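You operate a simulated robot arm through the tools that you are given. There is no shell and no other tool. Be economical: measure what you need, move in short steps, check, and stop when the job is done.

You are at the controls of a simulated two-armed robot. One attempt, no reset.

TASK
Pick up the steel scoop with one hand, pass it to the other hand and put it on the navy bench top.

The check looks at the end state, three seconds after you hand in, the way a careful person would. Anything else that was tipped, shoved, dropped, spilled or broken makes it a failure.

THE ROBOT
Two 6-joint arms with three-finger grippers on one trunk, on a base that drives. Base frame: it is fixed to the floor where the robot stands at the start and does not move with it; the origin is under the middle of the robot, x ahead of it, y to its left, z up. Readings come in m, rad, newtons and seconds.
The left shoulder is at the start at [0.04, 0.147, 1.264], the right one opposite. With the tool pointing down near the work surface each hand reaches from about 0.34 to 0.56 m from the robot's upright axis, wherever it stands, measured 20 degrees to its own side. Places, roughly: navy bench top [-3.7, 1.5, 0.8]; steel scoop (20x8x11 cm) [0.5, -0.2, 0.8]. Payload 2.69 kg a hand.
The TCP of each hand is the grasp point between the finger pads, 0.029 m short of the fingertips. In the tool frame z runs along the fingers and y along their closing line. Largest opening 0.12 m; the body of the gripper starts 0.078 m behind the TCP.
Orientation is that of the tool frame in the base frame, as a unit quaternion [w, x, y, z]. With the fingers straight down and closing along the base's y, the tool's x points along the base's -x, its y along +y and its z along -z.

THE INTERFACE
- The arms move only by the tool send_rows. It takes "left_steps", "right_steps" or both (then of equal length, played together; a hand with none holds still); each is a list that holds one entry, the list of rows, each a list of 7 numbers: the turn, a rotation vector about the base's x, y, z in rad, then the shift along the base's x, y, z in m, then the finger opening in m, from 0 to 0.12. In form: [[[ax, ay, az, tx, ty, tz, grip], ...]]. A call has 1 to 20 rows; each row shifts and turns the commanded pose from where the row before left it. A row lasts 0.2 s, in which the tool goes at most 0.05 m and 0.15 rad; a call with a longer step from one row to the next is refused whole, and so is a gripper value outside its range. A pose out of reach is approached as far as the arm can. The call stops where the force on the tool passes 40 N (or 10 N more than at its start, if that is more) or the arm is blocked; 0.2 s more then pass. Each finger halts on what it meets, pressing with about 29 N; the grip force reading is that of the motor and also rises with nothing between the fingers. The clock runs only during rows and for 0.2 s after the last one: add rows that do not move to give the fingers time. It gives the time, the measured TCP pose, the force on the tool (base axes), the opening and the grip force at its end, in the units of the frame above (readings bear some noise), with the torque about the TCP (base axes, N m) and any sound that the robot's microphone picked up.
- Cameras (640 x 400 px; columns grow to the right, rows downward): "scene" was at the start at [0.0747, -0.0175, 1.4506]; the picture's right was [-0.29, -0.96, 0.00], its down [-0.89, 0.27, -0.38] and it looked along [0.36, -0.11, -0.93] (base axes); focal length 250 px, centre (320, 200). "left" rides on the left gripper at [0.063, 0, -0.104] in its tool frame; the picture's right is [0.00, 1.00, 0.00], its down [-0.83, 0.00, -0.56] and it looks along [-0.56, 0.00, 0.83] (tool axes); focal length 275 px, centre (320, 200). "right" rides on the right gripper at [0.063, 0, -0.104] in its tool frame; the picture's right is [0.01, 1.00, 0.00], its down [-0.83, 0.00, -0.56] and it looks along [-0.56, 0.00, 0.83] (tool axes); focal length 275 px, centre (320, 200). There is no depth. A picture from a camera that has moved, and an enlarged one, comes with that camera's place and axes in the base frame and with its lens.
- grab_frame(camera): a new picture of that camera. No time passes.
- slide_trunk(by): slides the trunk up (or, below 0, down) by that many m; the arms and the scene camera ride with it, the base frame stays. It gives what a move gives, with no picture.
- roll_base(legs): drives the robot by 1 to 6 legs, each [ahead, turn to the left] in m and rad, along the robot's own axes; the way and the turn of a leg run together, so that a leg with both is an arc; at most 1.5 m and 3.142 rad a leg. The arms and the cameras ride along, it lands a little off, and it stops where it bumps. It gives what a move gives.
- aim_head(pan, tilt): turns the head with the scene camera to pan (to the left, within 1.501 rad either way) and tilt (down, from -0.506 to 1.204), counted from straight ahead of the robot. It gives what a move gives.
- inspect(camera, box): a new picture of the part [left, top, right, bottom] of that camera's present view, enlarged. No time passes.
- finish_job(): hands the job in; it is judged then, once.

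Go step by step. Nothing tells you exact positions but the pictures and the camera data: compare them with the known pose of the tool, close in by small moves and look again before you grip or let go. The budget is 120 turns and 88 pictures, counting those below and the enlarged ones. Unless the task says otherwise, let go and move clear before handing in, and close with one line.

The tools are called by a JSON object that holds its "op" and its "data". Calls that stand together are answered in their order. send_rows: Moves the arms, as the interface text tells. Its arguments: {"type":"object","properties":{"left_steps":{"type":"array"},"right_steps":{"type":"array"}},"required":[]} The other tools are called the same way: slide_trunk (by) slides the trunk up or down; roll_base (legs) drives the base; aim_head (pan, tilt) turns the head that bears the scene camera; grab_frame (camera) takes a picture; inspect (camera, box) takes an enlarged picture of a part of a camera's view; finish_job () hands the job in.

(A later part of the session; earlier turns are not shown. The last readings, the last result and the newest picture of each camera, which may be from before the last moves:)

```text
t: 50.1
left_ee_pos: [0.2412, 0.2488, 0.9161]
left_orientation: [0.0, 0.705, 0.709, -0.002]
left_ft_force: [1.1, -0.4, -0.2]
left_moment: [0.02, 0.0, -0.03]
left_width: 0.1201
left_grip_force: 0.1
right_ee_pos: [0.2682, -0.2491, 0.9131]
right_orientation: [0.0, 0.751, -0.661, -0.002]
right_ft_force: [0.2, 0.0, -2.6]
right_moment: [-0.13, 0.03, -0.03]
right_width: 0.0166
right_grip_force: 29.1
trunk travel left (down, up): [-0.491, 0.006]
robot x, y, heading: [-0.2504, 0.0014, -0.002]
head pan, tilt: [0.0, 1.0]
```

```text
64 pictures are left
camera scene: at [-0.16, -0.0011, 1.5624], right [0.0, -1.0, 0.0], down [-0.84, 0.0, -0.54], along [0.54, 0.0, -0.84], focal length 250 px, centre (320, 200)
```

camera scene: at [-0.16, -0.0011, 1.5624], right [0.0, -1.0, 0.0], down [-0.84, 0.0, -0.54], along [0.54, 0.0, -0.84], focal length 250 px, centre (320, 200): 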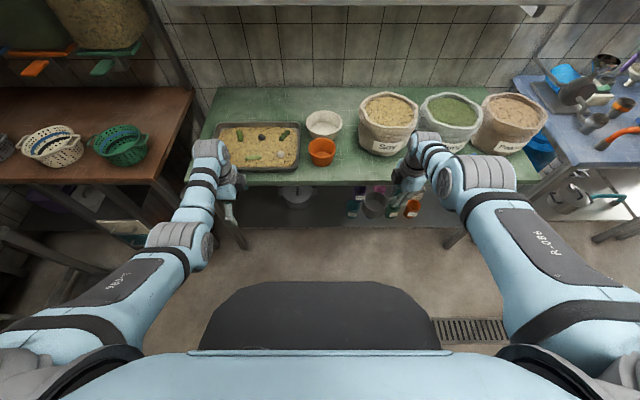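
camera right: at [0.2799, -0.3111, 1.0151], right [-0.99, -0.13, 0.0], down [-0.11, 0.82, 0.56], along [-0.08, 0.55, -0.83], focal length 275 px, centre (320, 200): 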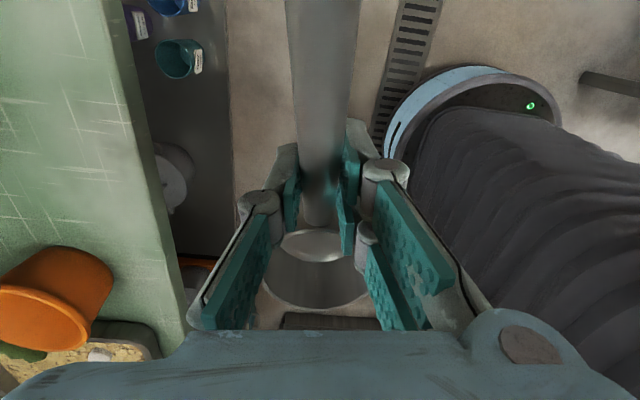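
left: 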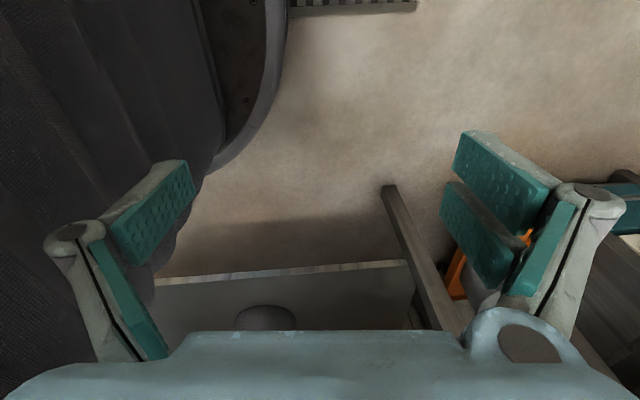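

Both arms are symmetric and free now. I'll bring the right hand with the scoop inward and the left hand part of the way, a bit higher.

{"op": "send_rows", "data": {"right_steps": [[[0, 0, 0, 0, 0.025, 0, 0], [0, 0, 0, 0, 0.025, 0, 0], [0, 0, 0, 0, 0.025, 0, 0], [0, 0, 0, 0, 0.025, 0, 0], [0, 0, 0, 0, 0.025, 0, 0], [0, 0, 0, 0, 0.025, 0, 0], [0, 0, 0, 0, 0, 0, 0]]], "left_steps": [[[0, 0, 0, 0, -0.01, 0.015, 0.12], [0, 0, 0, 0, -0.01, 0.015, 0.12], [0, 0, 0, 0, -0.01, 0.015, 0.12], [0, 0, 0, 0, -0.01, 0.015, 0.12], [0, 0, 0, 0, -0.01, 0.015, 0.12], [0, 0, 0, 0, -0.01, 0, 0.12], [0, 0, 0, 0, 0, 0, 0.12]]]}}

{"op": "grab_frame", "data": {"camera": "scene"}}

```text
t: 51.7
left_ee_pos: [0.2409, 0.1889, 0.991]
left_orientation: [-0.001, 0.705, 0.71, -0.001]
left_ft_force: [-0.2, 0.2, -0.3]
left_moment: [-0.03, -0.02, -0.05]
left_width: 0.1198
left_grip_force: 0.0
right_ee_pos: [0.2607, -0.1004, 0.916]
right_orientation: [-0.001, 0.751, -0.66, -0.002]
right_ft_force: [-0.4, 0.1, -2.2]
right_moment: [-0.06, -0.01, 0.01]
right_width: 0.0168
right_grip_force: 29.0
right hand out of reach, approached as far as the arm can: row 5, 6
trunk travel left (down, up): [-0.491, 0.006]
robot x, y, heading: [-0.2497, -0.002, -0.004]
head pan, tilt: [0.0, 1.0]
```

```text
63 pictures are left
camera scene: at [-0.1598, -0.0011, 1.5624], right [0.0, -1.0, 0.0], down [-0.84, 0.0, -0.54], along [0.54, 0.0, -0.84], focal length 250 px, centre (320, 200)
```

scene: 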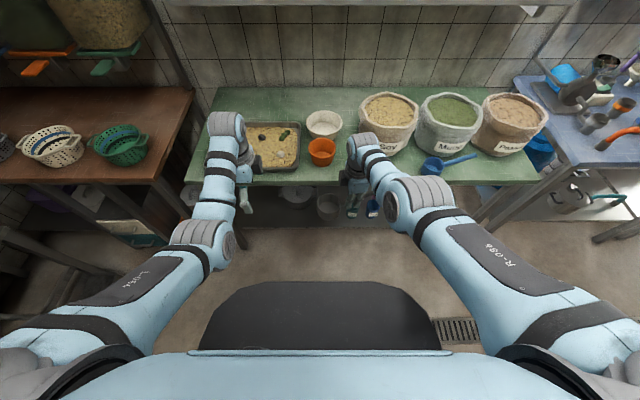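

The scoop is held steady, with its cup near (0.25, -0.03, ~0.87). I'll bring the left hand in tilted 45°, fingers pointing down and inward, so the two wrists keep apart.

{"op": "send_rows", "data": {"left_steps": [[[-0.131, 0, 0, 0.0015, -0.01, 0, 0.12], [-0.131, 0, 0, 0.0015, -0.01, 0, 0.12], [-0.131, 0, 0, 0.0015, -0.01, 0, 0.12], [-0.131, 0, 0, 0.0015, -0.01, 0, 0.12], [-0.131, 0, 0, 0.0015, -0.01, 0, 0.12], [-0.131, 0, 0, 0.0015, -0.01, 0, 0.12], [0, 0, 0, 0, -0.015, -0.01, 0.12], [0, 0, 0, 0, 0, 0, 0.12]]]}}

{"op": "grab_frame", "data": {"camera": "left"}}

{"op": "grab_frame", "data": {"camera": "scene"}}

```text
t: 53.5
left_ee_pos: [0.2509, 0.1138, 0.9804]
left_orientation: [0.27, 0.65, 0.655, -0.273]
left_ft_force: [0.2, -0.3, 0.3]
left_moment: [0.01, -0.03, 0.01]
left_width: 0.12
left_grip_force: 0.0
right_ee_pos: [0.2595, -0.1006, 0.917]
right_orientation: [-0.001, 0.752, -0.66, -0.002]
right_ft_force: [-0.3, -0.5, -1.3]
right_moment: [-0.1, 0.0, -0.02]
right_width: 0.0167
right_grip_force: 28.9
trunk travel left (down, up): [-0.491, 0.006]
robot x, y, heading: [-0.2521, -0.0003, -0.006]
head pan, tilt: [0.0, 1.0]
```

```text
62 pictures are left
camera left: at [0.2501, 0.2313, 1.0089], right [1.0, 0.0, 0.0], down [0.0, -0.19, 0.98], along [0.0, -0.98, -0.19], focal length 275 px, centre (320, 200)
```

left: 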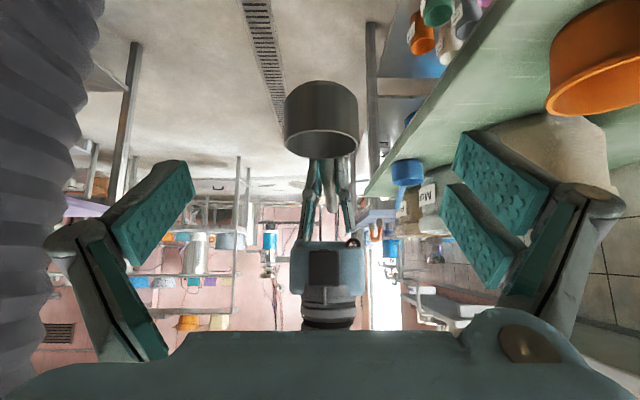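

```text
61 pictures are left
camera scene: at [-0.16, -0.0012, 1.5624], right [0.0, -1.0, 0.0], down [-0.84, 0.0, -0.54], along [0.54, 0.0, -0.84], focal length 250 px, centre (320, 200)
```

scene: 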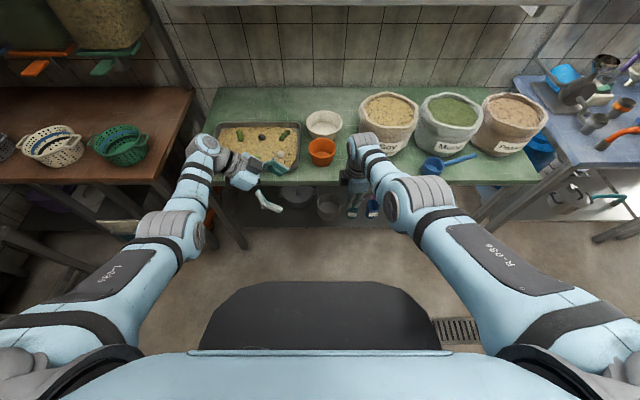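

The cup hangs level and centred in x between the left fingers. Rim at z≈0.90, bottom ≈0.855. I'll slide in along the tool axis until the pads straddle the cup, then look.

{"op": "send_rows", "data": {"left_steps": [[[0, 0, 0, 0, -0.026, 0, 0.12], [0, 0, 0, 0, -0.026, 0, 0.12], [0, 0, 0, 0, -0.02, -0.02, 0.12], [0, 0, 0, 0, -0.02, -0.02, 0.12], [0, 0, 0, 0, -0.02, -0.02, 0.12], [0, 0, 0, 0, -0.016, -0.016, 0.12], [0, 0, 0, 0, -0.016, -0.016, 0.12], [0, 0, 0, 0, 0, 0, 0.12]]]}}

{"op": "grab_frame", "data": {"camera": "left"}}

{"op": "inspect", "data": {"camera": "scene", "box": [240, 100, 440, 260]}}

```text
t: 55.3
left_ee_pos: [0.2249, -0.0068, 0.9062]
left_orientation: [0.269, 0.651, 0.656, -0.273]
left_ft_force: [0.4, 0.3, 0.1]
left_moment: [-0.01, -0.02, 0.03]
left_width: 0.1202
left_grip_force: 0.0
left hand out of reach, approached as far as the arm can: row 5, 6, 7
right_ee_pos: [0.2606, -0.1013, 0.916]
right_orientation: [-0.001, 0.751, -0.66, -0.002]
right_ft_force: [0.3, -0.7, -1.4]
right_moment: [-0.1, -0.02, 0.08]
right_width: 0.0166
right_grip_force: 29.0
trunk travel left (down, up): [-0.491, 0.006]
robot x, y, heading: [-0.2493, -0.0037, -0.003]
head pan, tilt: [0.0, 1.0]
```

```text
60 pictures are left
camera left: at [0.2236, 0.1106, 0.9361], right [1.0, 0.0, 0.0], down [0.0, -0.19, 0.98], along [0.0, -0.98, -0.19], focal length 275 px, centre (320, 200)
```

left: 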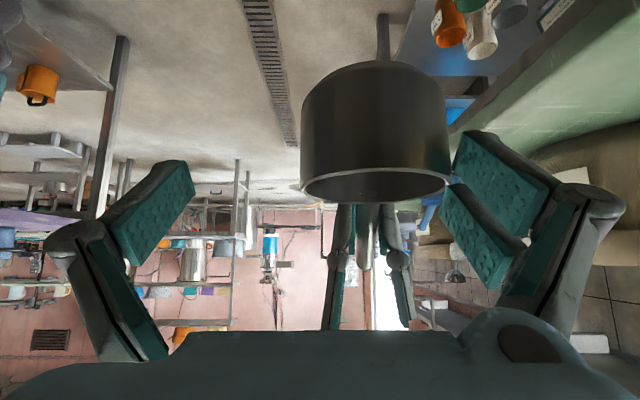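

```text
2.50 times, centred on (340, 180) of scene
camera zoom: at [-0.1601, -0.001, 1.5624], right [0.0, -1.0, 0.0], down [-0.84, 0.0, -0.54], along [0.54, 0.0, -0.84], focal length 624 px, centre (270, 250)
```

zoom: 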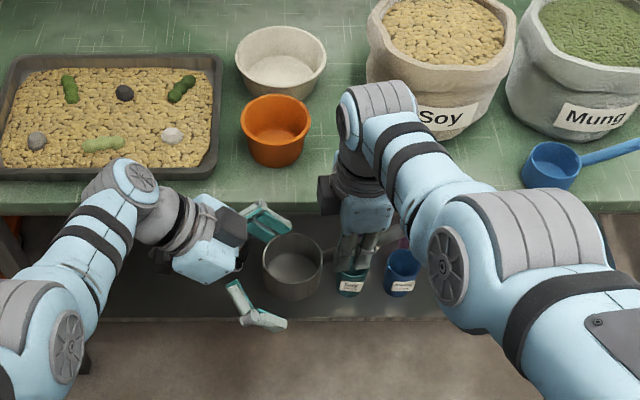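

The left hand is at its outer reach and slid 2.6 cm toward the robot, while the cup is still 2–3 cm off. I'll open the gap a little and bring the scoop to it with the right hand, in small steps.

{"op": "send_rows", "data": {"right_steps": [[[0, 0, 0, -0.012, 0, 0, 0], [0, 0, 0, -0.012, 0, 0, 0], [0, 0, 0, 0, 0, 0, 0]]]}}

```text
t: 56.1
left_ee_pos: [0.225, -0.0064, 0.9074]
left_orientation: [0.27, 0.651, 0.655, -0.273]
left_ft_force: [-0.2, -0.8, 0.3]
left_moment: [-0.01, 0.05, 0.0]
left_width: 0.1201
left_grip_force: 0.1
right_ee_pos: [0.2368, -0.1007, 0.9159]
right_orientation: [-0.001, 0.751, -0.66, -0.002]
right_ft_force: [-0.2, 0.3, -1.7]
right_moment: [-0.07, 0.0, -0.03]
right_width: 0.0166
right_grip_force: 28.9
trunk travel left (down, up): [-0.491, 0.006]
robot x, y, heading: [-0.2488, -0.0013, -0.002]
head pan, tilt: [0.0, 1.0]
```

That worked without a limit. Next I'll bring the cup up and into the left pads.

{"op": "send_rows", "data": {"right_steps": [[[0, 0, 0, 0, 0.006, 0.008, 0], [0, 0, 0, 0, 0.007, 0.008, 0], [0, 0, 0, -0.001, 0.007, 0.004, 0], [0, 0, 0, 0, 0, 0, 0]]]}}

{"op": "grab_frame", "data": {"camera": "left"}}

{"op": "inspect", "data": {"camera": "scene", "box": [240, 100, 440, 260]}}

```text
t: 57.1
left_ee_pos: [0.2249, -0.0081, 0.9071]
left_orientation: [0.27, 0.651, 0.655, -0.273]
left_ft_force: [0.0, 0.1, 0.4]
left_moment: [0.01, -0.03, 0.01]
left_width: 0.1199
left_grip_force: 0.0
right_ee_pos: [0.2365, -0.0808, 0.9365]
right_orientation: [0.0, 0.751, -0.66, -0.003]
right_ft_force: [0.3, 0.4, -2.0]
right_moment: [-0.1, 0.04, -0.01]
right_width: 0.0166
right_grip_force: 29.7
trunk travel left (down, up): [-0.491, 0.006]
robot x, y, heading: [-0.2489, 0.0002, -0.0]
head pan, tilt: [0.0, 1.0]
```

```text
58 pictures are left
camera left: at [0.2238, 0.1106, 0.9361], right [1.0, 0.0, 0.0], down [0.0, -0.19, 0.98], along [0.0, -0.98, -0.19], focal length 275 px, centre (320, 200)
```

left: 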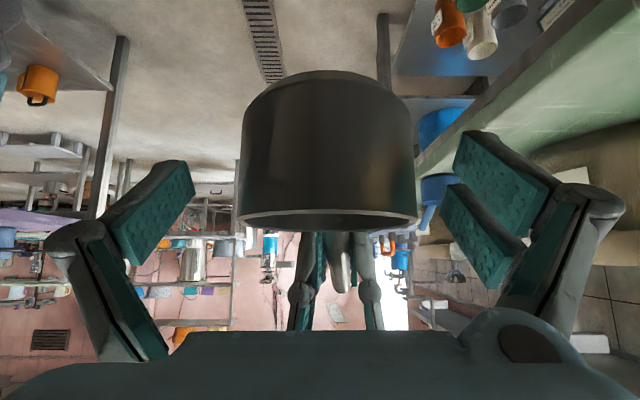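

```text
2.50 times, centred on (340, 180) of scene
camera zoom: at [-0.16, -0.0011, 1.5624], right [0.0, -1.0, 0.0], down [-0.84, 0.0, -0.54], along [0.54, 0.0, -0.84], focal length 624 px, centre (270, 250)
```

zoom: 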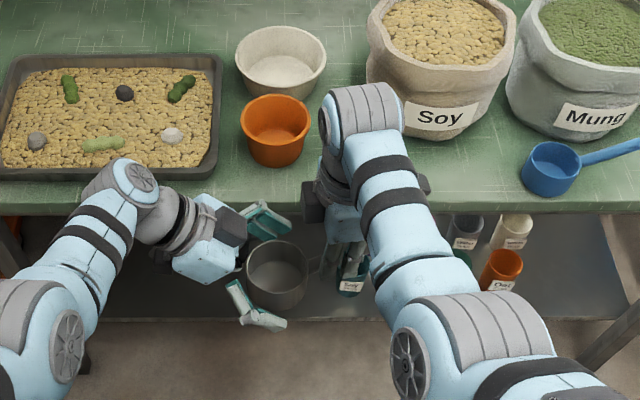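

The cup is between the left pads with its rim about 12 mm above the grasp point, offset roughly 3 mm in x. I'll nudge the scoop 3 mm and close the left hand.

{"op": "send_rows", "data": {"right_steps": [[[0, 0, 0, -0.003, 0.002, 0, 0], [0, 0, 0, 0, 0, 0, 0], [0, 0, 0, 0, 0, 0, 0], [0, 0, 0, 0, 0, 0, 0], [0, 0, 0, 0, 0, 0, 0], [0, 0, 0, 0, 0, 0, 0], [0, 0, 0, 0, 0, 0, 0]]], "left_steps": [[[0, 0, 0, 0, 0, 0, 0.11], [0, 0, 0, 0, 0, 0, 0.095], [0, 0, 0, 0, 0, 0, 0.085], [0, 0, 0, 0, 0, 0, 0.075], [0, 0, 0, 0, 0, 0, 0.065], [0, 0, 0, 0, 0, 0, 0.04], [0, 0, 0, 0, 0, 0, 0.04]]]}}

{"op": "grab_frame", "data": {"camera": "left"}}

```text
t: 58.7
left_ee_pos: [0.2239, -0.0076, 0.9079]
left_orientation: [0.269, 0.65, 0.656, -0.273]
left_ft_force: [-5.0, 1.1, 4.3]
left_moment: [-0.13, -0.07, -0.27]
left_width: 0.0728
left_grip_force: 29.3
right_ee_pos: [0.2324, -0.0795, 0.9356]
right_orientation: [0.0, 0.751, -0.66, -0.001]
right_ft_force: [4.1, -0.6, -6.2]
right_moment: [-0.22, -0.1, -0.02]
right_width: 0.0165
right_grip_force: 29.1
trunk travel left (down, up): [-0.491, 0.006]
robot x, y, heading: [-0.2535, -0.0007, -0.001]
head pan, tilt: [0.0, 1.0]
```

```text
56 pictures are left
camera left: at [0.2238, 0.1106, 0.9361], right [1.0, 0.0, 0.0], down [0.0, -0.19, 0.98], along [0.0, -0.98, -0.19], focal length 275 px, centre (320, 200)
```

left: 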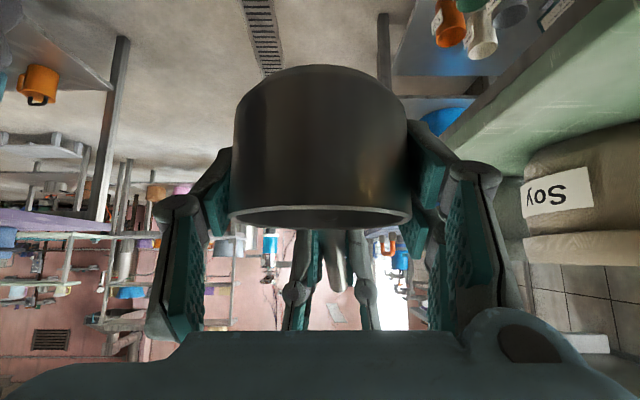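

The left hand grips the cup at 72.8 mm with 29 N. Next I'll open the right hand, with the left holding still.

{"op": "send_rows", "data": {"right_steps": [[[0, 0, 0, 0, 0, 0, 0.022], [0, 0, 0, 0, 0, 0, 0.03], [0, 0, 0, 0, 0, 0, 0.045], [0, 0, 0, 0, 0, 0, 0.06], [0, 0, 0, 0, 0, 0, 0.06]]], "left_steps": [[[0, 0, 0, 0, 0, 0, 0.02], [0, 0, 0, 0, 0, 0, 0.02], [0, 0, 0, 0, 0, 0, 0.02], [0, 0, 0, 0, 0, 0, 0.02], [0, 0, 0, 0, 0, 0, 0.02]]]}}

{"op": "grab_frame", "data": {"camera": "right"}}

{"op": "grab_frame", "data": {"camera": "left"}}

```text
t: 59.9
left_ee_pos: [0.2255, -0.0072, 0.9092]
left_orientation: [0.269, 0.651, 0.656, -0.272]
left_ft_force: [-0.1, -0.4, -0.4]
left_moment: [0.08, -0.03, 0.01]
left_width: 0.0726
left_grip_force: 29.0
right_ee_pos: [0.2335, -0.0787, 0.9347]
right_orientation: [0.0, 0.752, -0.66, -0.002]
right_ft_force: [-0.3, 0.5, 0.0]
right_moment: [0.0, -0.01, 0.02]
right_width: 0.0602
right_grip_force: 0.1
trunk travel left (down, up): [-0.491, 0.006]
robot x, y, heading: [-0.2491, 0.0007, -0.005]
head pan, tilt: [0.0, 1.0]
```

```text
55 pictures are left
camera right: at [0.2414, -0.1413, 1.0397], right [-0.99, -0.13, 0.0], down [-0.11, 0.82, 0.56], along [-0.08, 0.55, -0.83], focal length 275 px, centre (320, 200)
```

right: 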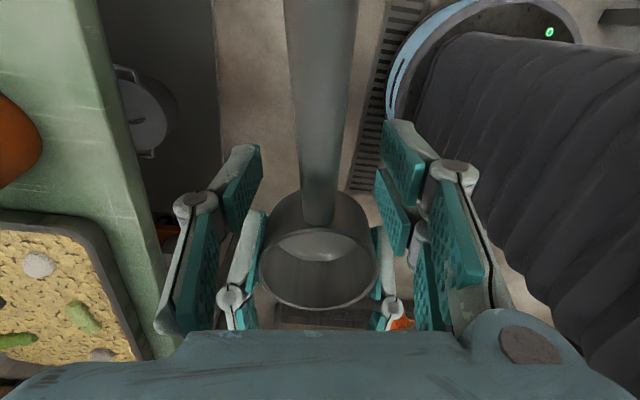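

```text
54 pictures are left
camera left: at [0.2239, 0.1106, 0.9361], right [1.0, 0.0, 0.0], down [0.0, -0.19, 0.98], along [0.0, -0.98, -0.19], focal length 275 px, centre (320, 200)
```

left: 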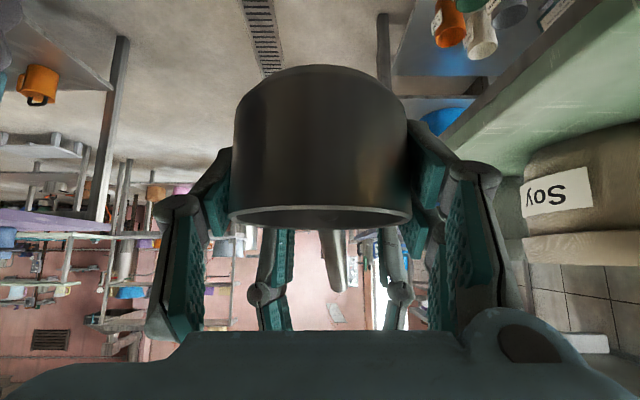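

The left hand holds the scoop alone and it's steady. I'll withdraw the right hand along the handle, outward and a little up.

{"op": "send_rows", "data": {"right_steps": [[[0, 0, 0, 0.002, -0.015, 0.003, 0.06], [0, 0, 0, 0.003, -0.02, 0.005, 0.06], [0, 0, 0, 0.003, -0.02, 0.005, 0.06], [0, 0, 0, 0.003, -0.025, 0.005, 0.06], [0, 0, 0, 0.003, -0.03, 0.0, 0.06], [0, 0, 0, 0.003, -0.03, 0.0, 0.06], [0, 0, 0, 0, -0.03, 0, 0.06], [0, 0, 0, 0, -0.03, 0, 0.06], [0, 0, 0, 0, 0, 0, 0.06]]]}}

{"op": "grab_frame", "data": {"camera": "scene"}}

```text
t: 61.9
left_ee_pos: [0.2242, -0.0069, 0.9069]
left_orientation: [0.27, 0.651, 0.655, -0.273]
left_ft_force: [-0.9, -0.2, 0.3]
left_moment: [0.01, -0.01, 0.0]
left_width: 0.0724
left_grip_force: 28.9
right_ee_pos: [0.2498, -0.2792, 0.9543]
right_orientation: [-0.001, 0.751, -0.66, -0.002]
right_ft_force: [0.3, -0.4, -0.4]
right_moment: [0.0, -0.02, -0.01]
right_width: 0.0602
right_grip_force: 0.1
trunk travel left (down, up): [-0.491, 0.006]
robot x, y, heading: [-0.2514, 0.0001, -0.006]
head pan, tilt: [0.0, 1.0]
```

```text
53 pictures are left
camera scene: at [-0.1599, -0.0011, 1.5624], right [0.0, -1.0, 0.0], down [-0.84, 0.0, -0.54], along [0.54, 0.0, -0.84], focal length 250 px, centre (320, 200)
```

scene: 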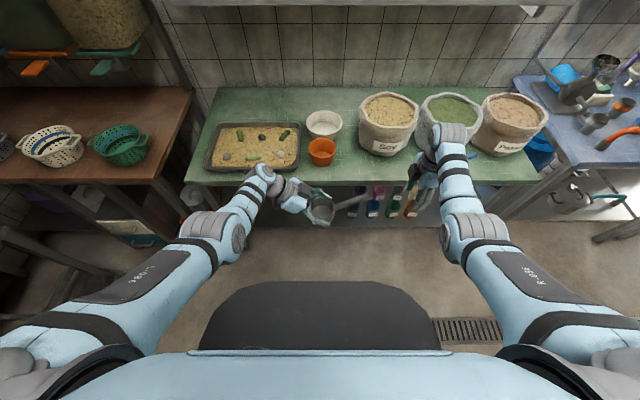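

The pass is done: the left hand holds the scoop and the right hand is clear. Before driving I'll look to both sides for the way to the navy bench behind me.

{"op": "aim_head", "data": {"pan": 1.5, "tilt": 0.4}}

{"op": "grab_frame", "data": {"camera": "scene"}}

{"op": "aim_head", "data": {"pan": -1.5, "tilt": 0.4}}

{"op": "grab_frame", "data": {"camera": "scene"}}

```text
t: 63.5
left_ee_pos: [0.2249, -0.0074, 0.9072]
left_orientation: [0.27, 0.65, 0.655, -0.274]
left_ft_force: [0.2, -0.2, 0.3]
left_moment: [0.04, 0.06, -0.02]
left_width: 0.0726
left_grip_force: 28.9
right_ee_pos: [0.2498, -0.2787, 0.9562]
right_orientation: [0.0, 0.752, -0.66, -0.001]
right_ft_force: [-0.2, 0.4, 0.6]
right_moment: [0.0, -0.01, 0.01]
right_width: 0.06
right_grip_force: 0.1
trunk travel left (down, up): [-0.491, 0.006]
robot x, y, heading: [-0.2501, 0.0016, -0.004]
head pan, tilt: [1.499, 0.4]
```

```text
52 pictures are left
camera scene: at [-0.2226, 0.0915, 1.6126], right [1.0, -0.07, 0.0], down [-0.03, -0.39, -0.92], along [0.07, 0.92, -0.39], focal length 250 px, centre (320, 200)
```

scene: 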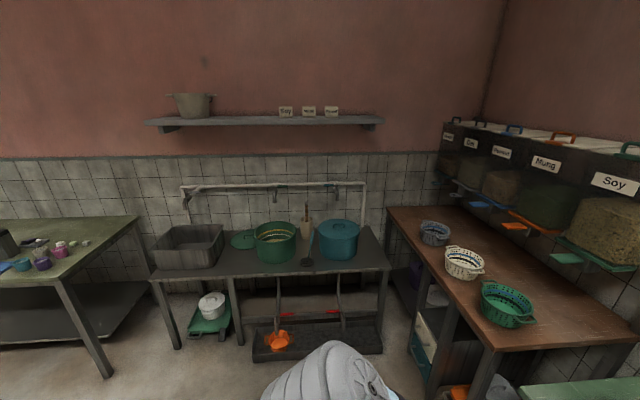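

```text
t: 66.1
left_ee_pos: [0.2252, -0.0066, 0.9078]
left_orientation: [0.269, 0.651, 0.656, -0.273]
left_ft_force: [-0.5, -0.6, -0.1]
left_moment: [0.06, 0.02, 0.0]
left_width: 0.0725
left_grip_force: 28.9
right_ee_pos: [0.2506, -0.2784, 0.9549]
right_orientation: [0.0, 0.751, -0.66, -0.002]
right_ft_force: [-0.2, -0.2, 0.4]
right_moment: [0.02, 0.01, 0.01]
right_width: 0.0602
right_grip_force: 0.1
trunk travel left (down, up): [-0.491, 0.006]
robot x, y, heading: [-0.2482, 0.0005, -0.0]
head pan, tilt: [-1.499, 0.4]
```

```text
51 pictures are left
camera scene: at [-0.2231, -0.0934, 1.6127], right [-1.0, -0.07, 0.0], down [-0.03, 0.39, -0.92], along [0.06, -0.92, -0.39], focal length 250 px, centre (320, 200)
```

scene: 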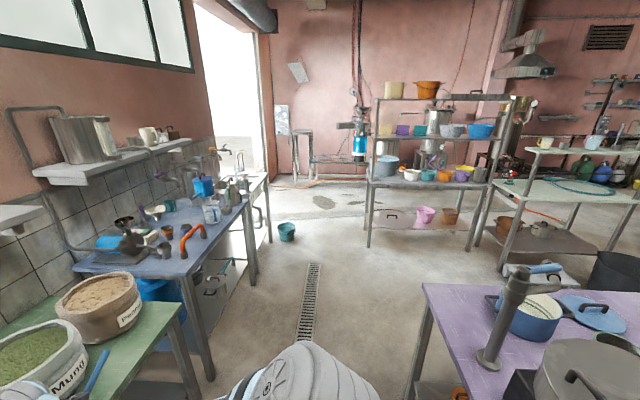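

The space around is clear within about 0.65 m. I'll back off a bit and turn left halfway toward the back of the room, then look again.

{"op": "roll_base", "data": {"legs": [[-0.15, 0], [0, 1.4]]}}

{"op": "aim_head", "data": {"pan": 1.0, "tilt": 0.35}}

{"op": "grab_frame", "data": {"camera": "scene"}}

```text
t: 70.9
left_ee_pos: [-0.3051, 0.4646, 0.9074]
left_orientation: [0.381, 0.084, 0.92, -0.039]
left_ft_force: [0.2, 0.8, -1.3]
left_moment: [-0.01, 0.03, 0.01]
left_width: 0.0724
left_grip_force: 29.1
right_ee_pos: [-0.0336, 0.439, 0.9552]
right_orientation: [0.001, 1.0, -0.029, -0.002]
right_ft_force: [0.2, -0.1, -0.4]
right_moment: [0.0, 0.03, -0.02]
right_width: 0.0601
right_grip_force: 0.1
trunk travel left (down, up): [-0.491, 0.006]
robot x, y, heading: [-0.4045, 0.0026, 1.376]
head pan, tilt: [-1.499, 0.4]
```

```text
t: 73.2
left_ee_pos: [-0.307, 0.4654, 0.9067]
left_orientation: [0.382, 0.085, 0.92, -0.039]
left_ft_force: [0.2, 0.1, -1.9]
left_moment: [0.02, 0.06, 0.0]
left_width: 0.0727
left_grip_force: 29.0
right_ee_pos: [-0.0355, 0.4393, 0.9552]
right_orientation: [0.001, 1.0, -0.029, -0.002]
right_ft_force: [-0.3, -0.7, -1.3]
right_moment: [-0.01, 0.04, 0.02]
right_width: 0.0595
right_grip_force: 0.0
trunk travel left (down, up): [-0.491, 0.006]
robot x, y, heading: [-0.4031, 0.005, 1.377]
head pan, tilt: [1.0, 0.351]
```

```text
50 pictures are left
camera scene: at [-0.4657, 0.0844, 1.6172], right [0.69, 0.72, 0.0], down [0.25, -0.24, -0.94], along [-0.68, 0.65, -0.34], focal length 250 px, centre (320, 200)
```

scene: 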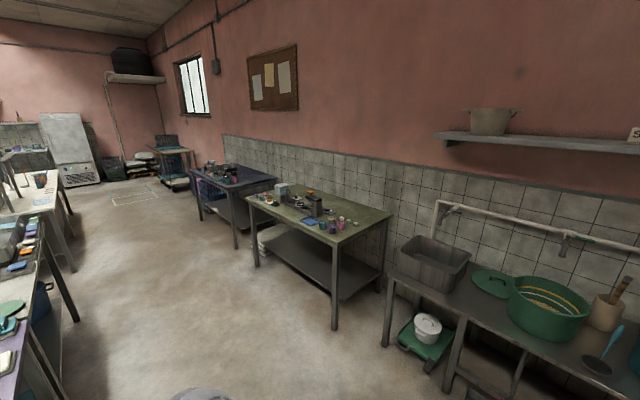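

The navy bench stands along the left wall past the olive one, its front edge near y≈1.1. I'll turn to face down the aisle and look before driving.

{"op": "roll_base", "data": {"legs": [[0, 1.77]]}}

{"op": "aim_head", "data": {"pan": 0, "tilt": 0.5}}

{"op": "grab_frame", "data": {"camera": "scene"}}

```text
t: 78.1
left_ee_pos: [-0.8748, -0.0468, 0.9073]
left_orientation: [-0.258, 0.691, -0.612, -0.284]
left_ft_force: [0.4, 0.2, -0.6]
left_moment: [-0.06, -0.01, -0.01]
left_width: 0.0722
left_grip_force: 28.5
right_ee_pos: [-0.9301, 0.2204, 0.9536]
right_orientation: [0.002, 0.615, 0.789, -0.001]
right_ft_force: [-0.5, 0.4, 0.4]
right_moment: [0.01, 0.03, -0.02]
right_width: 0.0599
right_grip_force: 0.0
trunk travel left (down, up): [-0.491, 0.006]
robot x, y, heading: [-0.4011, -0.0001, -3.024]
head pan, tilt: [1.0, 0.351]
```

```text
t: 79.4
left_ee_pos: [-0.8751, -0.0471, 0.9066]
left_orientation: [-0.257, 0.692, -0.611, -0.285]
left_ft_force: [-0.6, -0.5, -2.1]
left_moment: [-0.05, 0.0, -0.03]
left_width: 0.0724
left_grip_force: 28.6
right_ee_pos: [-0.9299, 0.22, 0.9545]
right_orientation: [0.002, 0.615, 0.788, 0.0]
right_ft_force: [0.8, 0.7, -0.1]
right_moment: [0.0, 0.03, -0.01]
right_width: 0.06
right_grip_force: 0.1
trunk travel left (down, up): [-0.491, 0.006]
robot x, y, heading: [-0.4015, 0.0023, -3.03]
head pan, tilt: [0.0, 0.499]
```

```text
49 pictures are left
camera scene: at [-0.5134, -0.0128, 1.6035], right [-0.11, 0.99, 0.0], down [0.48, 0.05, -0.88], along [-0.87, -0.1, -0.48], focal length 250 px, centre (320, 200)
```

scene: 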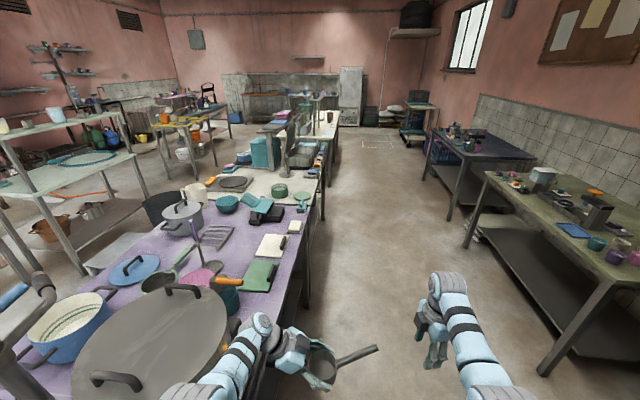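

The island bench with pots is close on my left, edge near y≈-0.2. I'll check how close the left arm is to the pots before moving.

{"op": "aim_head", "data": {"pan": 0.6, "tilt": 0.9}}

{"op": "grab_frame", "data": {"camera": "scene"}}

```text
t: 80.4
left_ee_pos: [-0.8739, -0.0469, 0.9089]
left_orientation: [-0.257, 0.692, -0.611, -0.285]
left_ft_force: [0.7, 0.0, -1.7]
left_moment: [-0.05, 0.0, 0.05]
left_width: 0.0723
left_grip_force: 29.0
right_ee_pos: [-0.931, 0.2208, 0.9554]
right_orientation: [0.002, 0.615, 0.789, 0.0]
right_ft_force: [0.1, 0.1, -0.2]
right_moment: [0.01, 0.0, -0.02]
right_width: 0.0599
right_grip_force: 0.1
trunk travel left (down, up): [-0.491, 0.006]
robot x, y, heading: [-0.401, -0.0026, -3.026]
head pan, tilt: [0.6, 0.901]
```

```text
48 pictures are left
camera scene: at [-0.4801, -0.0517, 1.5697], right [-0.65, 0.76, 0.0], down [0.59, 0.51, -0.62], along [-0.47, -0.41, -0.78], focal length 250 px, centre (320, 200)
```

scene: 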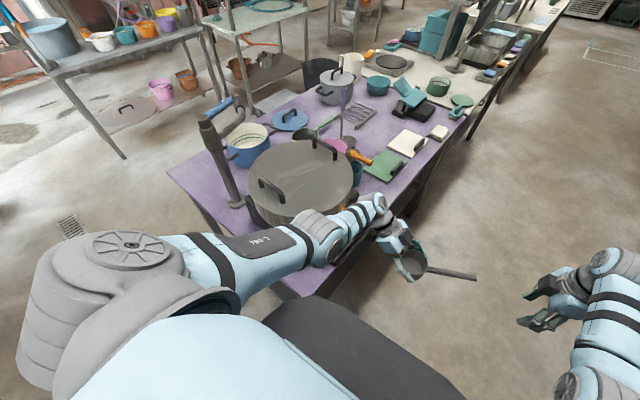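

The left elbow is right beside the big pot, so I'll turn right, away from it, before moving forward.

{"op": "roll_base", "data": {"legs": [[0, -0.6]]}}

{"op": "grab_frame", "data": {"camera": "scene"}}

```text
t: 82.4
left_ee_pos: [-0.817, 0.2324, 0.9077]
left_orientation: [0.331, -0.477, 0.79, 0.195]
left_ft_force: [0.2, -0.2, -1.1]
left_moment: [-0.03, -0.01, 0.01]
left_width: 0.0723
left_grip_force: 29.4
right_ee_pos: [-0.712, 0.4826, 0.9549]
right_orientation: [0.002, 0.823, 0.568, 0.0]
right_ft_force: [-0.3, 1.2, -0.2]
right_moment: [-0.02, -0.02, 0.02]
right_width: 0.06
right_grip_force: 0.1
trunk travel left (down, up): [-0.491, 0.006]
robot x, y, heading: [-0.4007, 0.0031, 2.646]
head pan, tilt: [0.6, 0.901]
```

```text
47 pictures are left
camera scene: at [-0.4962, 0.0012, 1.5696], right [-0.11, 0.99, 0.0], down [0.78, 0.08, -0.62], along [-0.62, -0.07, -0.78], focal length 250 px, centre (320, 200)
```

scene: 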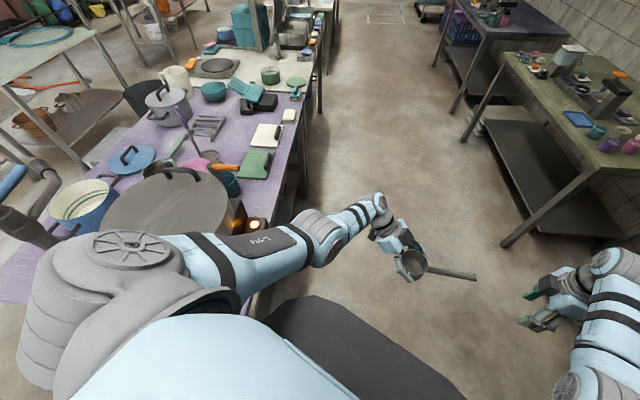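

The pots are undisturbed and the way is clear. The aisle runs from y≈-0.16 to 1.1. I'll drive diagonally to mid-aisle and straighten.

{"op": "roll_base", "data": {"legs": [[0.8, 0], [0, 0.48]]}}

{"op": "aim_head", "data": {"pan": 0, "tilt": 0.7}}

{"op": "grab_frame", "data": {"camera": "scene"}}

```text
t: 88.2
left_ee_pos: [-1.5964, 0.3977, 0.9065]
left_orientation: [-0.274, 0.655, -0.651, -0.269]
left_ft_force: [-0.2, -0.1, -1.5]
left_moment: [-0.04, -0.01, 0.0]
left_width: 0.0722
left_grip_force: 29.1
right_ee_pos: [-1.6206, 0.6691, 0.9537]
right_orientation: [0.001, 0.661, 0.751, 0.0]
right_ft_force: [0.3, -0.2, 0.4]
right_moment: [-0.01, 0.0, 0.02]
right_width: 0.0598
right_grip_force: 0.1
trunk travel left (down, up): [-0.491, 0.006]
robot x, y, heading: [-1.1204, 0.3916, 3.136]
head pan, tilt: [0.6, 0.901]
```

```text
t: 89.2
left_ee_pos: [-1.5971, 0.3978, 0.9074]
left_orientation: [-0.274, 0.655, -0.652, -0.268]
left_ft_force: [0.7, 0.2, -1.1]
left_moment: [-0.05, 0.0, 0.0]
left_width: 0.0723
left_grip_force: 29.3
right_ee_pos: [-1.6216, 0.6693, 0.9557]
right_orientation: [0.002, 0.66, 0.751, 0.0]
right_ft_force: [-0.7, -0.1, 0.8]
right_moment: [-0.03, 0.0, 0.02]
right_width: 0.0599
right_grip_force: 0.0
trunk travel left (down, up): [-0.491, 0.006]
robot x, y, heading: [-1.1214, 0.3892, 3.136]
head pan, tilt: [0.0, 0.7]
```

```text
46 pictures are left
camera scene: at [-1.2285, 0.3881, 1.5857], right [0.0, 1.0, 0.0], down [0.64, 0.0, -0.76], along [-0.76, 0.0, -0.64], focal length 250 px, centre (320, 200)
```

scene: 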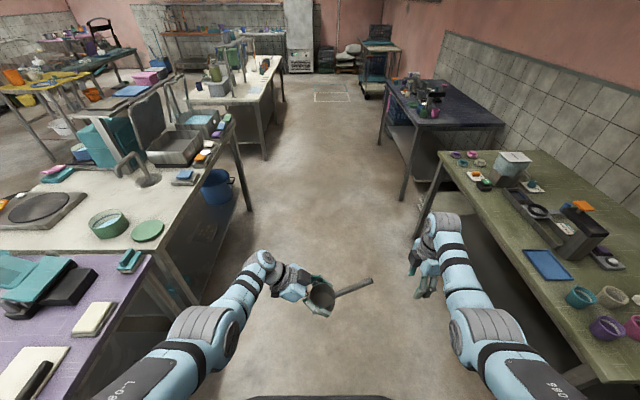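

The aisle is clear. I'll drive straight ahead until I'm alongside the navy bench, x from about -4.2 to -3.0.

{"op": "roll_base", "data": {"legs": [[1.2, 0], [1.1, 0]]}}

{"op": "aim_head", "data": {"pan": -1.2, "tilt": 0.7}}

{"op": "grab_frame", "data": {"camera": "scene"}}

```text
t: 100.6
left_ee_pos: [-3.9116, 0.456, 0.907]
left_orientation: [0.277, -0.645, 0.661, 0.265]
left_ft_force: [1.4, 0.4, -0.9]
left_moment: [-0.05, 0.03, 0.0]
left_width: 0.072
left_grip_force: 28.7
right_ee_pos: [-3.9274, 0.7289, 0.9552]
right_orientation: [0.001, 0.672, 0.74, -0.001]
right_ft_force: [-0.3, -0.6, 0.4]
right_moment: [0.02, 0.01, -0.01]
right_width: 0.06
right_grip_force: 0.1
trunk travel left (down, up): [-0.491, 0.006]
robot x, y, heading: [-3.4373, 0.4327, 3.107]
head pan, tilt: [0.0, 0.7]
```

```text
t: 102.0
left_ee_pos: [-3.9118, 0.4557, 0.9079]
left_orientation: [0.278, -0.645, 0.661, 0.265]
left_ft_force: [-1.1, 0.3, -2.2]
left_moment: [-0.02, -0.04, 0.01]
left_width: 0.0717
left_grip_force: 29.4
right_ee_pos: [-3.929, 0.7279, 0.9544]
right_orientation: [0.002, 0.672, 0.741, -0.001]
right_ft_force: [0.4, 0.1, 0.4]
right_moment: [0.0, 0.02, -0.02]
right_width: 0.0601
right_grip_force: 0.1
trunk travel left (down, up): [-0.491, 0.006]
robot x, y, heading: [-3.4402, 0.4294, 3.103]
head pan, tilt: [-1.201, 0.7]
```

```text
45 pictures are left
camera scene: at [-3.487, 0.5125, 1.5858], right [0.94, 0.33, 0.0], down [0.21, -0.61, -0.76], along [-0.25, 0.72, -0.64], focal length 250 px, centre (320, 200)
```

scene: 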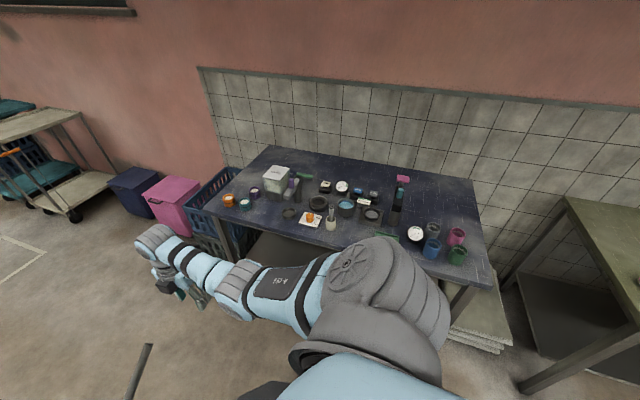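

The navy bench is beside me, crowded along its front. I'll enlarge the view to find a free spot for the 20 cm scoop.

{"op": "inspect", "data": {"camera": "scene", "box": [200, 130, 510, 310]}}

```text
2.06 times, centred on (355, 220) of scene
camera zoom: at [-3.487, 0.5125, 1.5858], right [0.94, 0.33, 0.0], down [0.21, -0.61, -0.76], along [-0.25, 0.72, -0.64], focal length 515 px, centre (248, 159)
```

zoom: 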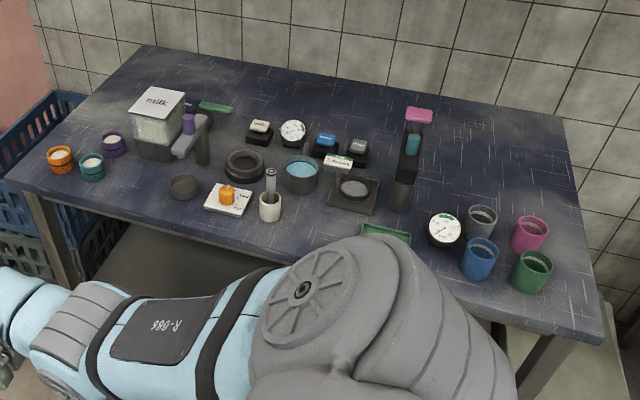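

My own shoulder hides the front centre of the bench. I'll back off at an angle and turn to face it, keeping the hands clear of its edge at y≈1.14.

{"op": "roll_base", "data": {"legs": [[0, -0.35], [-0.3, 0], [0, -1.15]]}}

{"op": "aim_head", "data": {"pan": 0.3, "tilt": 0.6}}

{"op": "grab_frame", "data": {"camera": "scene"}}

```text
t: 108.0
left_ee_pos: [-3.1695, 0.7958, 0.9066]
left_orientation: [0.384, -0.016, 0.923, 0.001]
left_ft_force: [-0.4, -0.5, -1.4]
left_moment: [-0.03, 0.05, -0.03]
left_width: 0.0718
left_grip_force: 29.1
right_ee_pos: [-2.8979, 0.8291, 0.956]
right_orientation: [0.001, 0.997, 0.077, -0.002]
right_ft_force: [0.7, -0.1, -0.2]
right_moment: [-0.01, 0.03, 0.0]
right_width: 0.06
right_grip_force: 0.0
trunk travel left (down, up): [-0.491, 0.006]
robot x, y, heading: [-3.1637, 0.3237, 1.592]
head pan, tilt: [-1.201, 0.7]
```

```text
t: 109.6
left_ee_pos: [-3.1689, 0.7954, 0.9065]
left_orientation: [0.384, -0.016, 0.923, 0.001]
left_ft_force: [0.4, -0.7, -1.9]
left_moment: [-0.04, 0.07, 0.04]
left_width: 0.0718
left_grip_force: 29.0
right_ee_pos: [-2.8962, 0.8284, 0.9547]
right_orientation: [0.001, 0.997, 0.078, -0.001]
right_ft_force: [0.7, 0.5, 0.4]
right_moment: [0.0, 0.01, 0.01]
right_width: 0.06
right_grip_force: 0.1
trunk travel left (down, up): [-0.491, 0.006]
robot x, y, heading: [-3.1633, 0.3215, 1.591]
head pan, tilt: [0.3, 0.6]
```

```text
43 pictures are left
camera scene: at [-3.1919, 0.425, 1.5944], right [0.95, 0.32, 0.0], down [0.18, -0.54, -0.82], along [-0.26, 0.78, -0.57], focal length 250 px, centre (320, 200)
```

scene: 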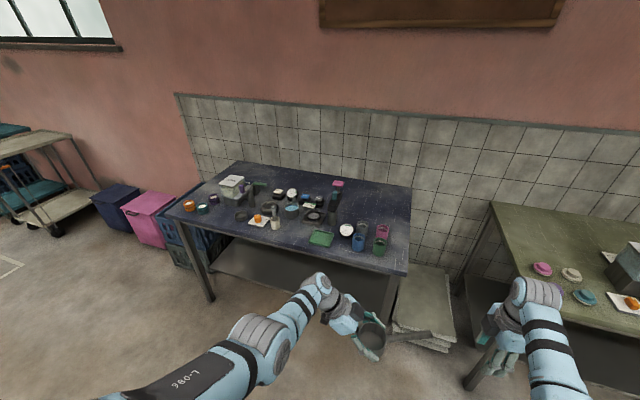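

{"op": "inspect", "data": {"camera": "scene", "box": [160, 150, 420, 300]}}

```text
2.46 times, centred on (290, 225) of scene
camera zoom: at [-3.1919, 0.425, 1.5944], right [0.95, 0.32, 0.0], down [0.18, -0.54, -0.82], along [-0.26, 0.78, -0.57], focal length 614 px, centre (394, 138)
```

zoom: 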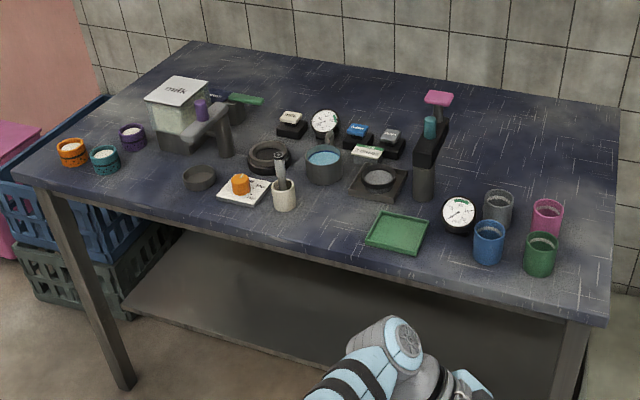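

There's one good free spot at the bench front, around (-3.58, 1.21), between the white pot and the green tray. The tilted left hand has to lean toward me, with the handle pointing into the bench over low things. So I'll turn the held scoop by about 82° here in free space.

{"op": "send_rows", "data": {"left_steps": [[[0, 0, 0.143, -0.005, 0, 0.002, 0.02], [0, 0, 0.143, -0.005, 0, 0.002, 0.02], [0, 0, 0.143, -0.005, 0, 0.002, 0.02], [0, 0, 0.143, -0.005, 0, 0.002, 0.02], [0, 0, 0.143, -0.005, 0, 0.002, 0.02], [0, 0, 0.143, -0.005, 0, 0.002, 0.02], [0, 0, 0.143, -0.005, 0, 0.002, 0.02], [0, 0, 0.143, -0.005, 0, 0.002, 0.02], [0, 0, 0.143, -0.005, 0, 0.002, 0.02], [0, 0, 0.143, -0.005, 0, 0.002, 0.02], [0, 0, 0, 0, 0, 0, 0.02]]]}}

{"op": "aim_head", "data": {"pan": 0.2, "tilt": 0.9}}

{"op": "grab_frame", "data": {"camera": "scene"}}

```text
t: 111.6
left_ee_pos: [-3.2942, 0.8076, 0.9138]
left_orientation: [0.25, -0.534, 0.758, 0.281]
left_ft_force: [0.2, -0.3, -1.2]
left_moment: [-0.05, -0.02, 0.02]
left_width: 0.0717
left_grip_force: 28.4
right_ee_pos: [-2.8985, 0.8269, 0.9551]
right_orientation: [0.001, 0.997, 0.077, -0.002]
right_ft_force: [-1.0, 0.2, 0.2]
right_moment: [-0.01, -0.01, 0.01]
right_width: 0.0601
right_grip_force: 0.1
trunk travel left (down, up): [-0.491, 0.006]
robot x, y, heading: [-3.1651, 0.3255, 1.593]
head pan, tilt: [0.3, 0.6]
stopped in row 9 (left hand): the arm was blocked; the commanded pose is now the measured one
```

```text
t: 112.4
left_ee_pos: [-3.2934, 0.8075, 0.9126]
left_orientation: [0.251, -0.533, 0.758, 0.28]
left_ft_force: [-0.2, -0.1, -1.2]
left_moment: [-0.05, -0.01, -0.02]
left_width: 0.0714
left_grip_force: 28.4
right_ee_pos: [-2.8975, 0.829, 0.9548]
right_orientation: [0.001, 0.997, 0.078, -0.002]
right_ft_force: [1.4, 0.1, 1.0]
right_moment: [-0.02, -0.02, 0.02]
right_width: 0.0597
right_grip_force: 0.1
trunk travel left (down, up): [-0.491, 0.006]
robot x, y, heading: [-3.1619, 0.3226, 1.595]
head pan, tilt: [0.201, 0.901]
```

```text
41 pictures are left
camera scene: at [-3.1808, 0.4148, 1.5697], right [0.97, 0.22, 0.0], down [0.17, -0.76, -0.62], along [-0.14, 0.61, -0.78], focal length 250 px, centre (320, 200)
```

scene: 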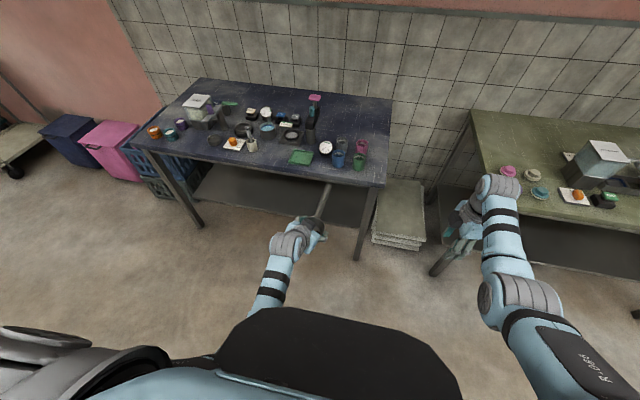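

The arm flexed to another elbow position and stopped, but the yaw is what I wanted: the handle points straight at the bench. I'll check the scoop is still level and firmly held.

{"op": "inspect", "data": {"camera": "scene", "box": [230, 160, 390, 320]}}

{"op": "grab_frame", "data": {"camera": "left"}}

```text
2.50 times, centred on (310, 240) of scene
camera zoom: at [-3.1808, 0.4148, 1.5697], right [0.97, 0.22, 0.0], down [0.17, -0.76, -0.62], along [-0.14, 0.61, -0.78], focal length 624 px, centre (345, 100)
```

zoom: 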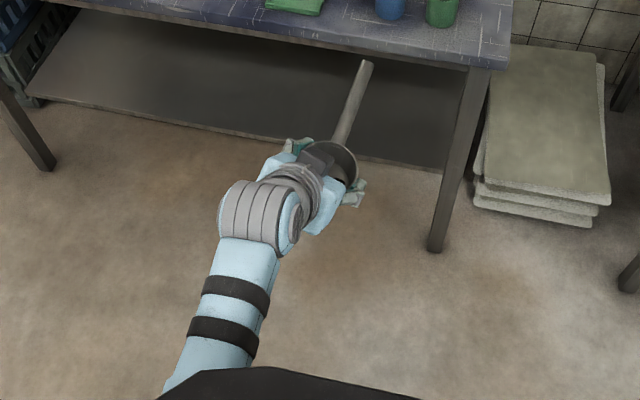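

```text
39 pictures are left
camera left: at [-3.3226, 0.6924, 0.944], right [-0.95, 0.28, 0.16], down [0.21, 0.17, 0.96], along [0.24, 0.95, -0.22], focal length 275 px, centre (320, 200)
```

left: 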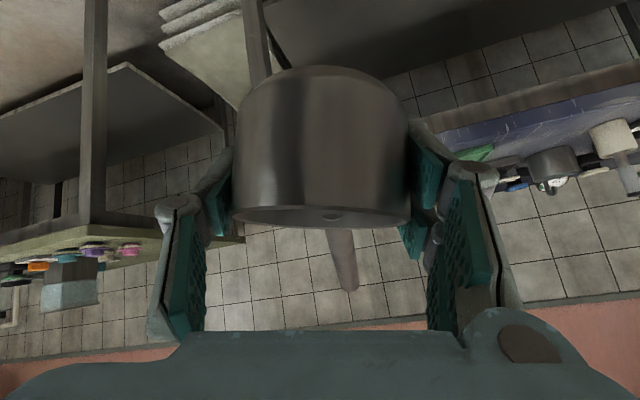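

The hand is rolled about 9° because the arm was blocked. I'll move it forward, away from my trunk, while levelling the scoop.

{"op": "send_rows", "data": {"left_steps": [[[0, 0, 0, -0.02, 0.02, 0, 0.02], [0, 0, 0, -0.02, 0.02, 0, 0.02], [-0.015, -0.05, 0, 0, 0.0, 0, 0.02], [-0.015, -0.05, 0, 0, 0.0, 0, 0.02], [-0.015, -0.054, 0, 0, 0, 0, 0.02], [0, 0, 0, 0, 0, 0, 0.02]]]}}

{"op": "grab_frame", "data": {"camera": "left"}}

```text
t: 113.8
left_ee_pos: [-3.332, 0.8456, 0.9127]
left_orientation: [0.297, -0.559, 0.742, 0.22]
left_ft_force: [0.8, -0.1, -1.4]
left_moment: [-0.05, 0.0, -0.02]
left_width: 0.0716
left_grip_force: 29.0
right_ee_pos: [-2.8975, 0.8274, 0.9545]
right_orientation: [0.001, 0.997, 0.078, -0.002]
right_ft_force: [0.5, -0.4, -0.1]
right_moment: [0.02, 0.01, 0.0]
right_width: 0.06
right_grip_force: 0.1
trunk travel left (down, up): [-0.491, 0.006]
robot x, y, heading: [-3.1634, 0.3245, 1.593]
head pan, tilt: [0.201, 0.901]
```

```text
38 pictures are left
camera left: at [-3.3658, 0.7332, 0.9446], right [-0.96, 0.28, 0.0], down [0.06, 0.21, 0.98], along [0.28, 0.94, -0.22], focal length 275 px, centre (320, 200)
```

left: 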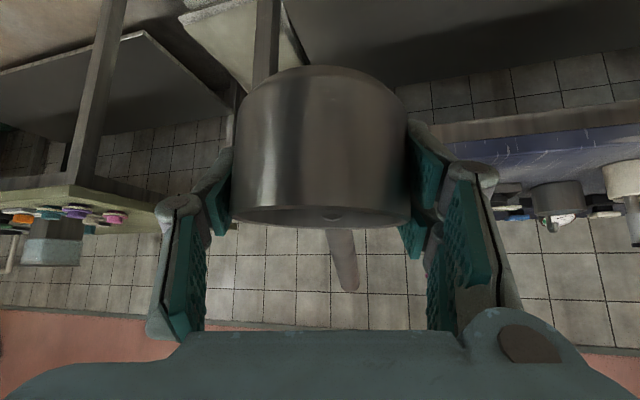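

The scoop is level, with the handle pointing to the bench. Before driving in I'll pull the right hand back and outward so it can't come over the bench items.

{"op": "send_rows", "data": {"right_steps": [[[0, 0, 0, 0.02, -0.025, 0, 0.06], [0, 0, 0, 0.02, -0.025, 0, 0.06], [0, 0, 0, 0.02, -0.025, 0, 0.06], [0, 0, 0, 0.02, -0.025, 0, 0.06], [0, 0, 0, 0.02, -0.025, -0.01, 0.06], [0, 0, 0, 0.02, -0.025, -0.01, 0.06], [0, 0, 0, 0.01, -0.025, -0.01, 0.06], [0, 0, 0, 0.01, -0.025, -0.01, 0.06], [0, 0, 0, 0.0, -0.025, -0.01, 0.06], [0, 0, 0, 0, 0, 0, 0.06]]]}}

```text
t: 116.0
left_ee_pos: [-3.3303, 0.8467, 0.9126]
left_orientation: [0.297, -0.559, 0.742, 0.221]
left_ft_force: [-0.7, 0.1, -1.0]
left_moment: [-0.03, -0.02, 0.03]
left_width: 0.0717
left_grip_force: 28.6
right_ee_pos: [-2.7577, 0.6037, 0.9081]
right_orientation: [0.001, 0.997, 0.077, -0.001]
right_ft_force: [-0.9, 0.3, 0.7]
right_moment: [-0.03, -0.01, 0.02]
right_width: 0.0601
right_grip_force: 0.1
trunk travel left (down, up): [-0.491, 0.006]
robot x, y, heading: [-3.1637, 0.3181, 1.602]
head pan, tilt: [0.201, 0.901]
```

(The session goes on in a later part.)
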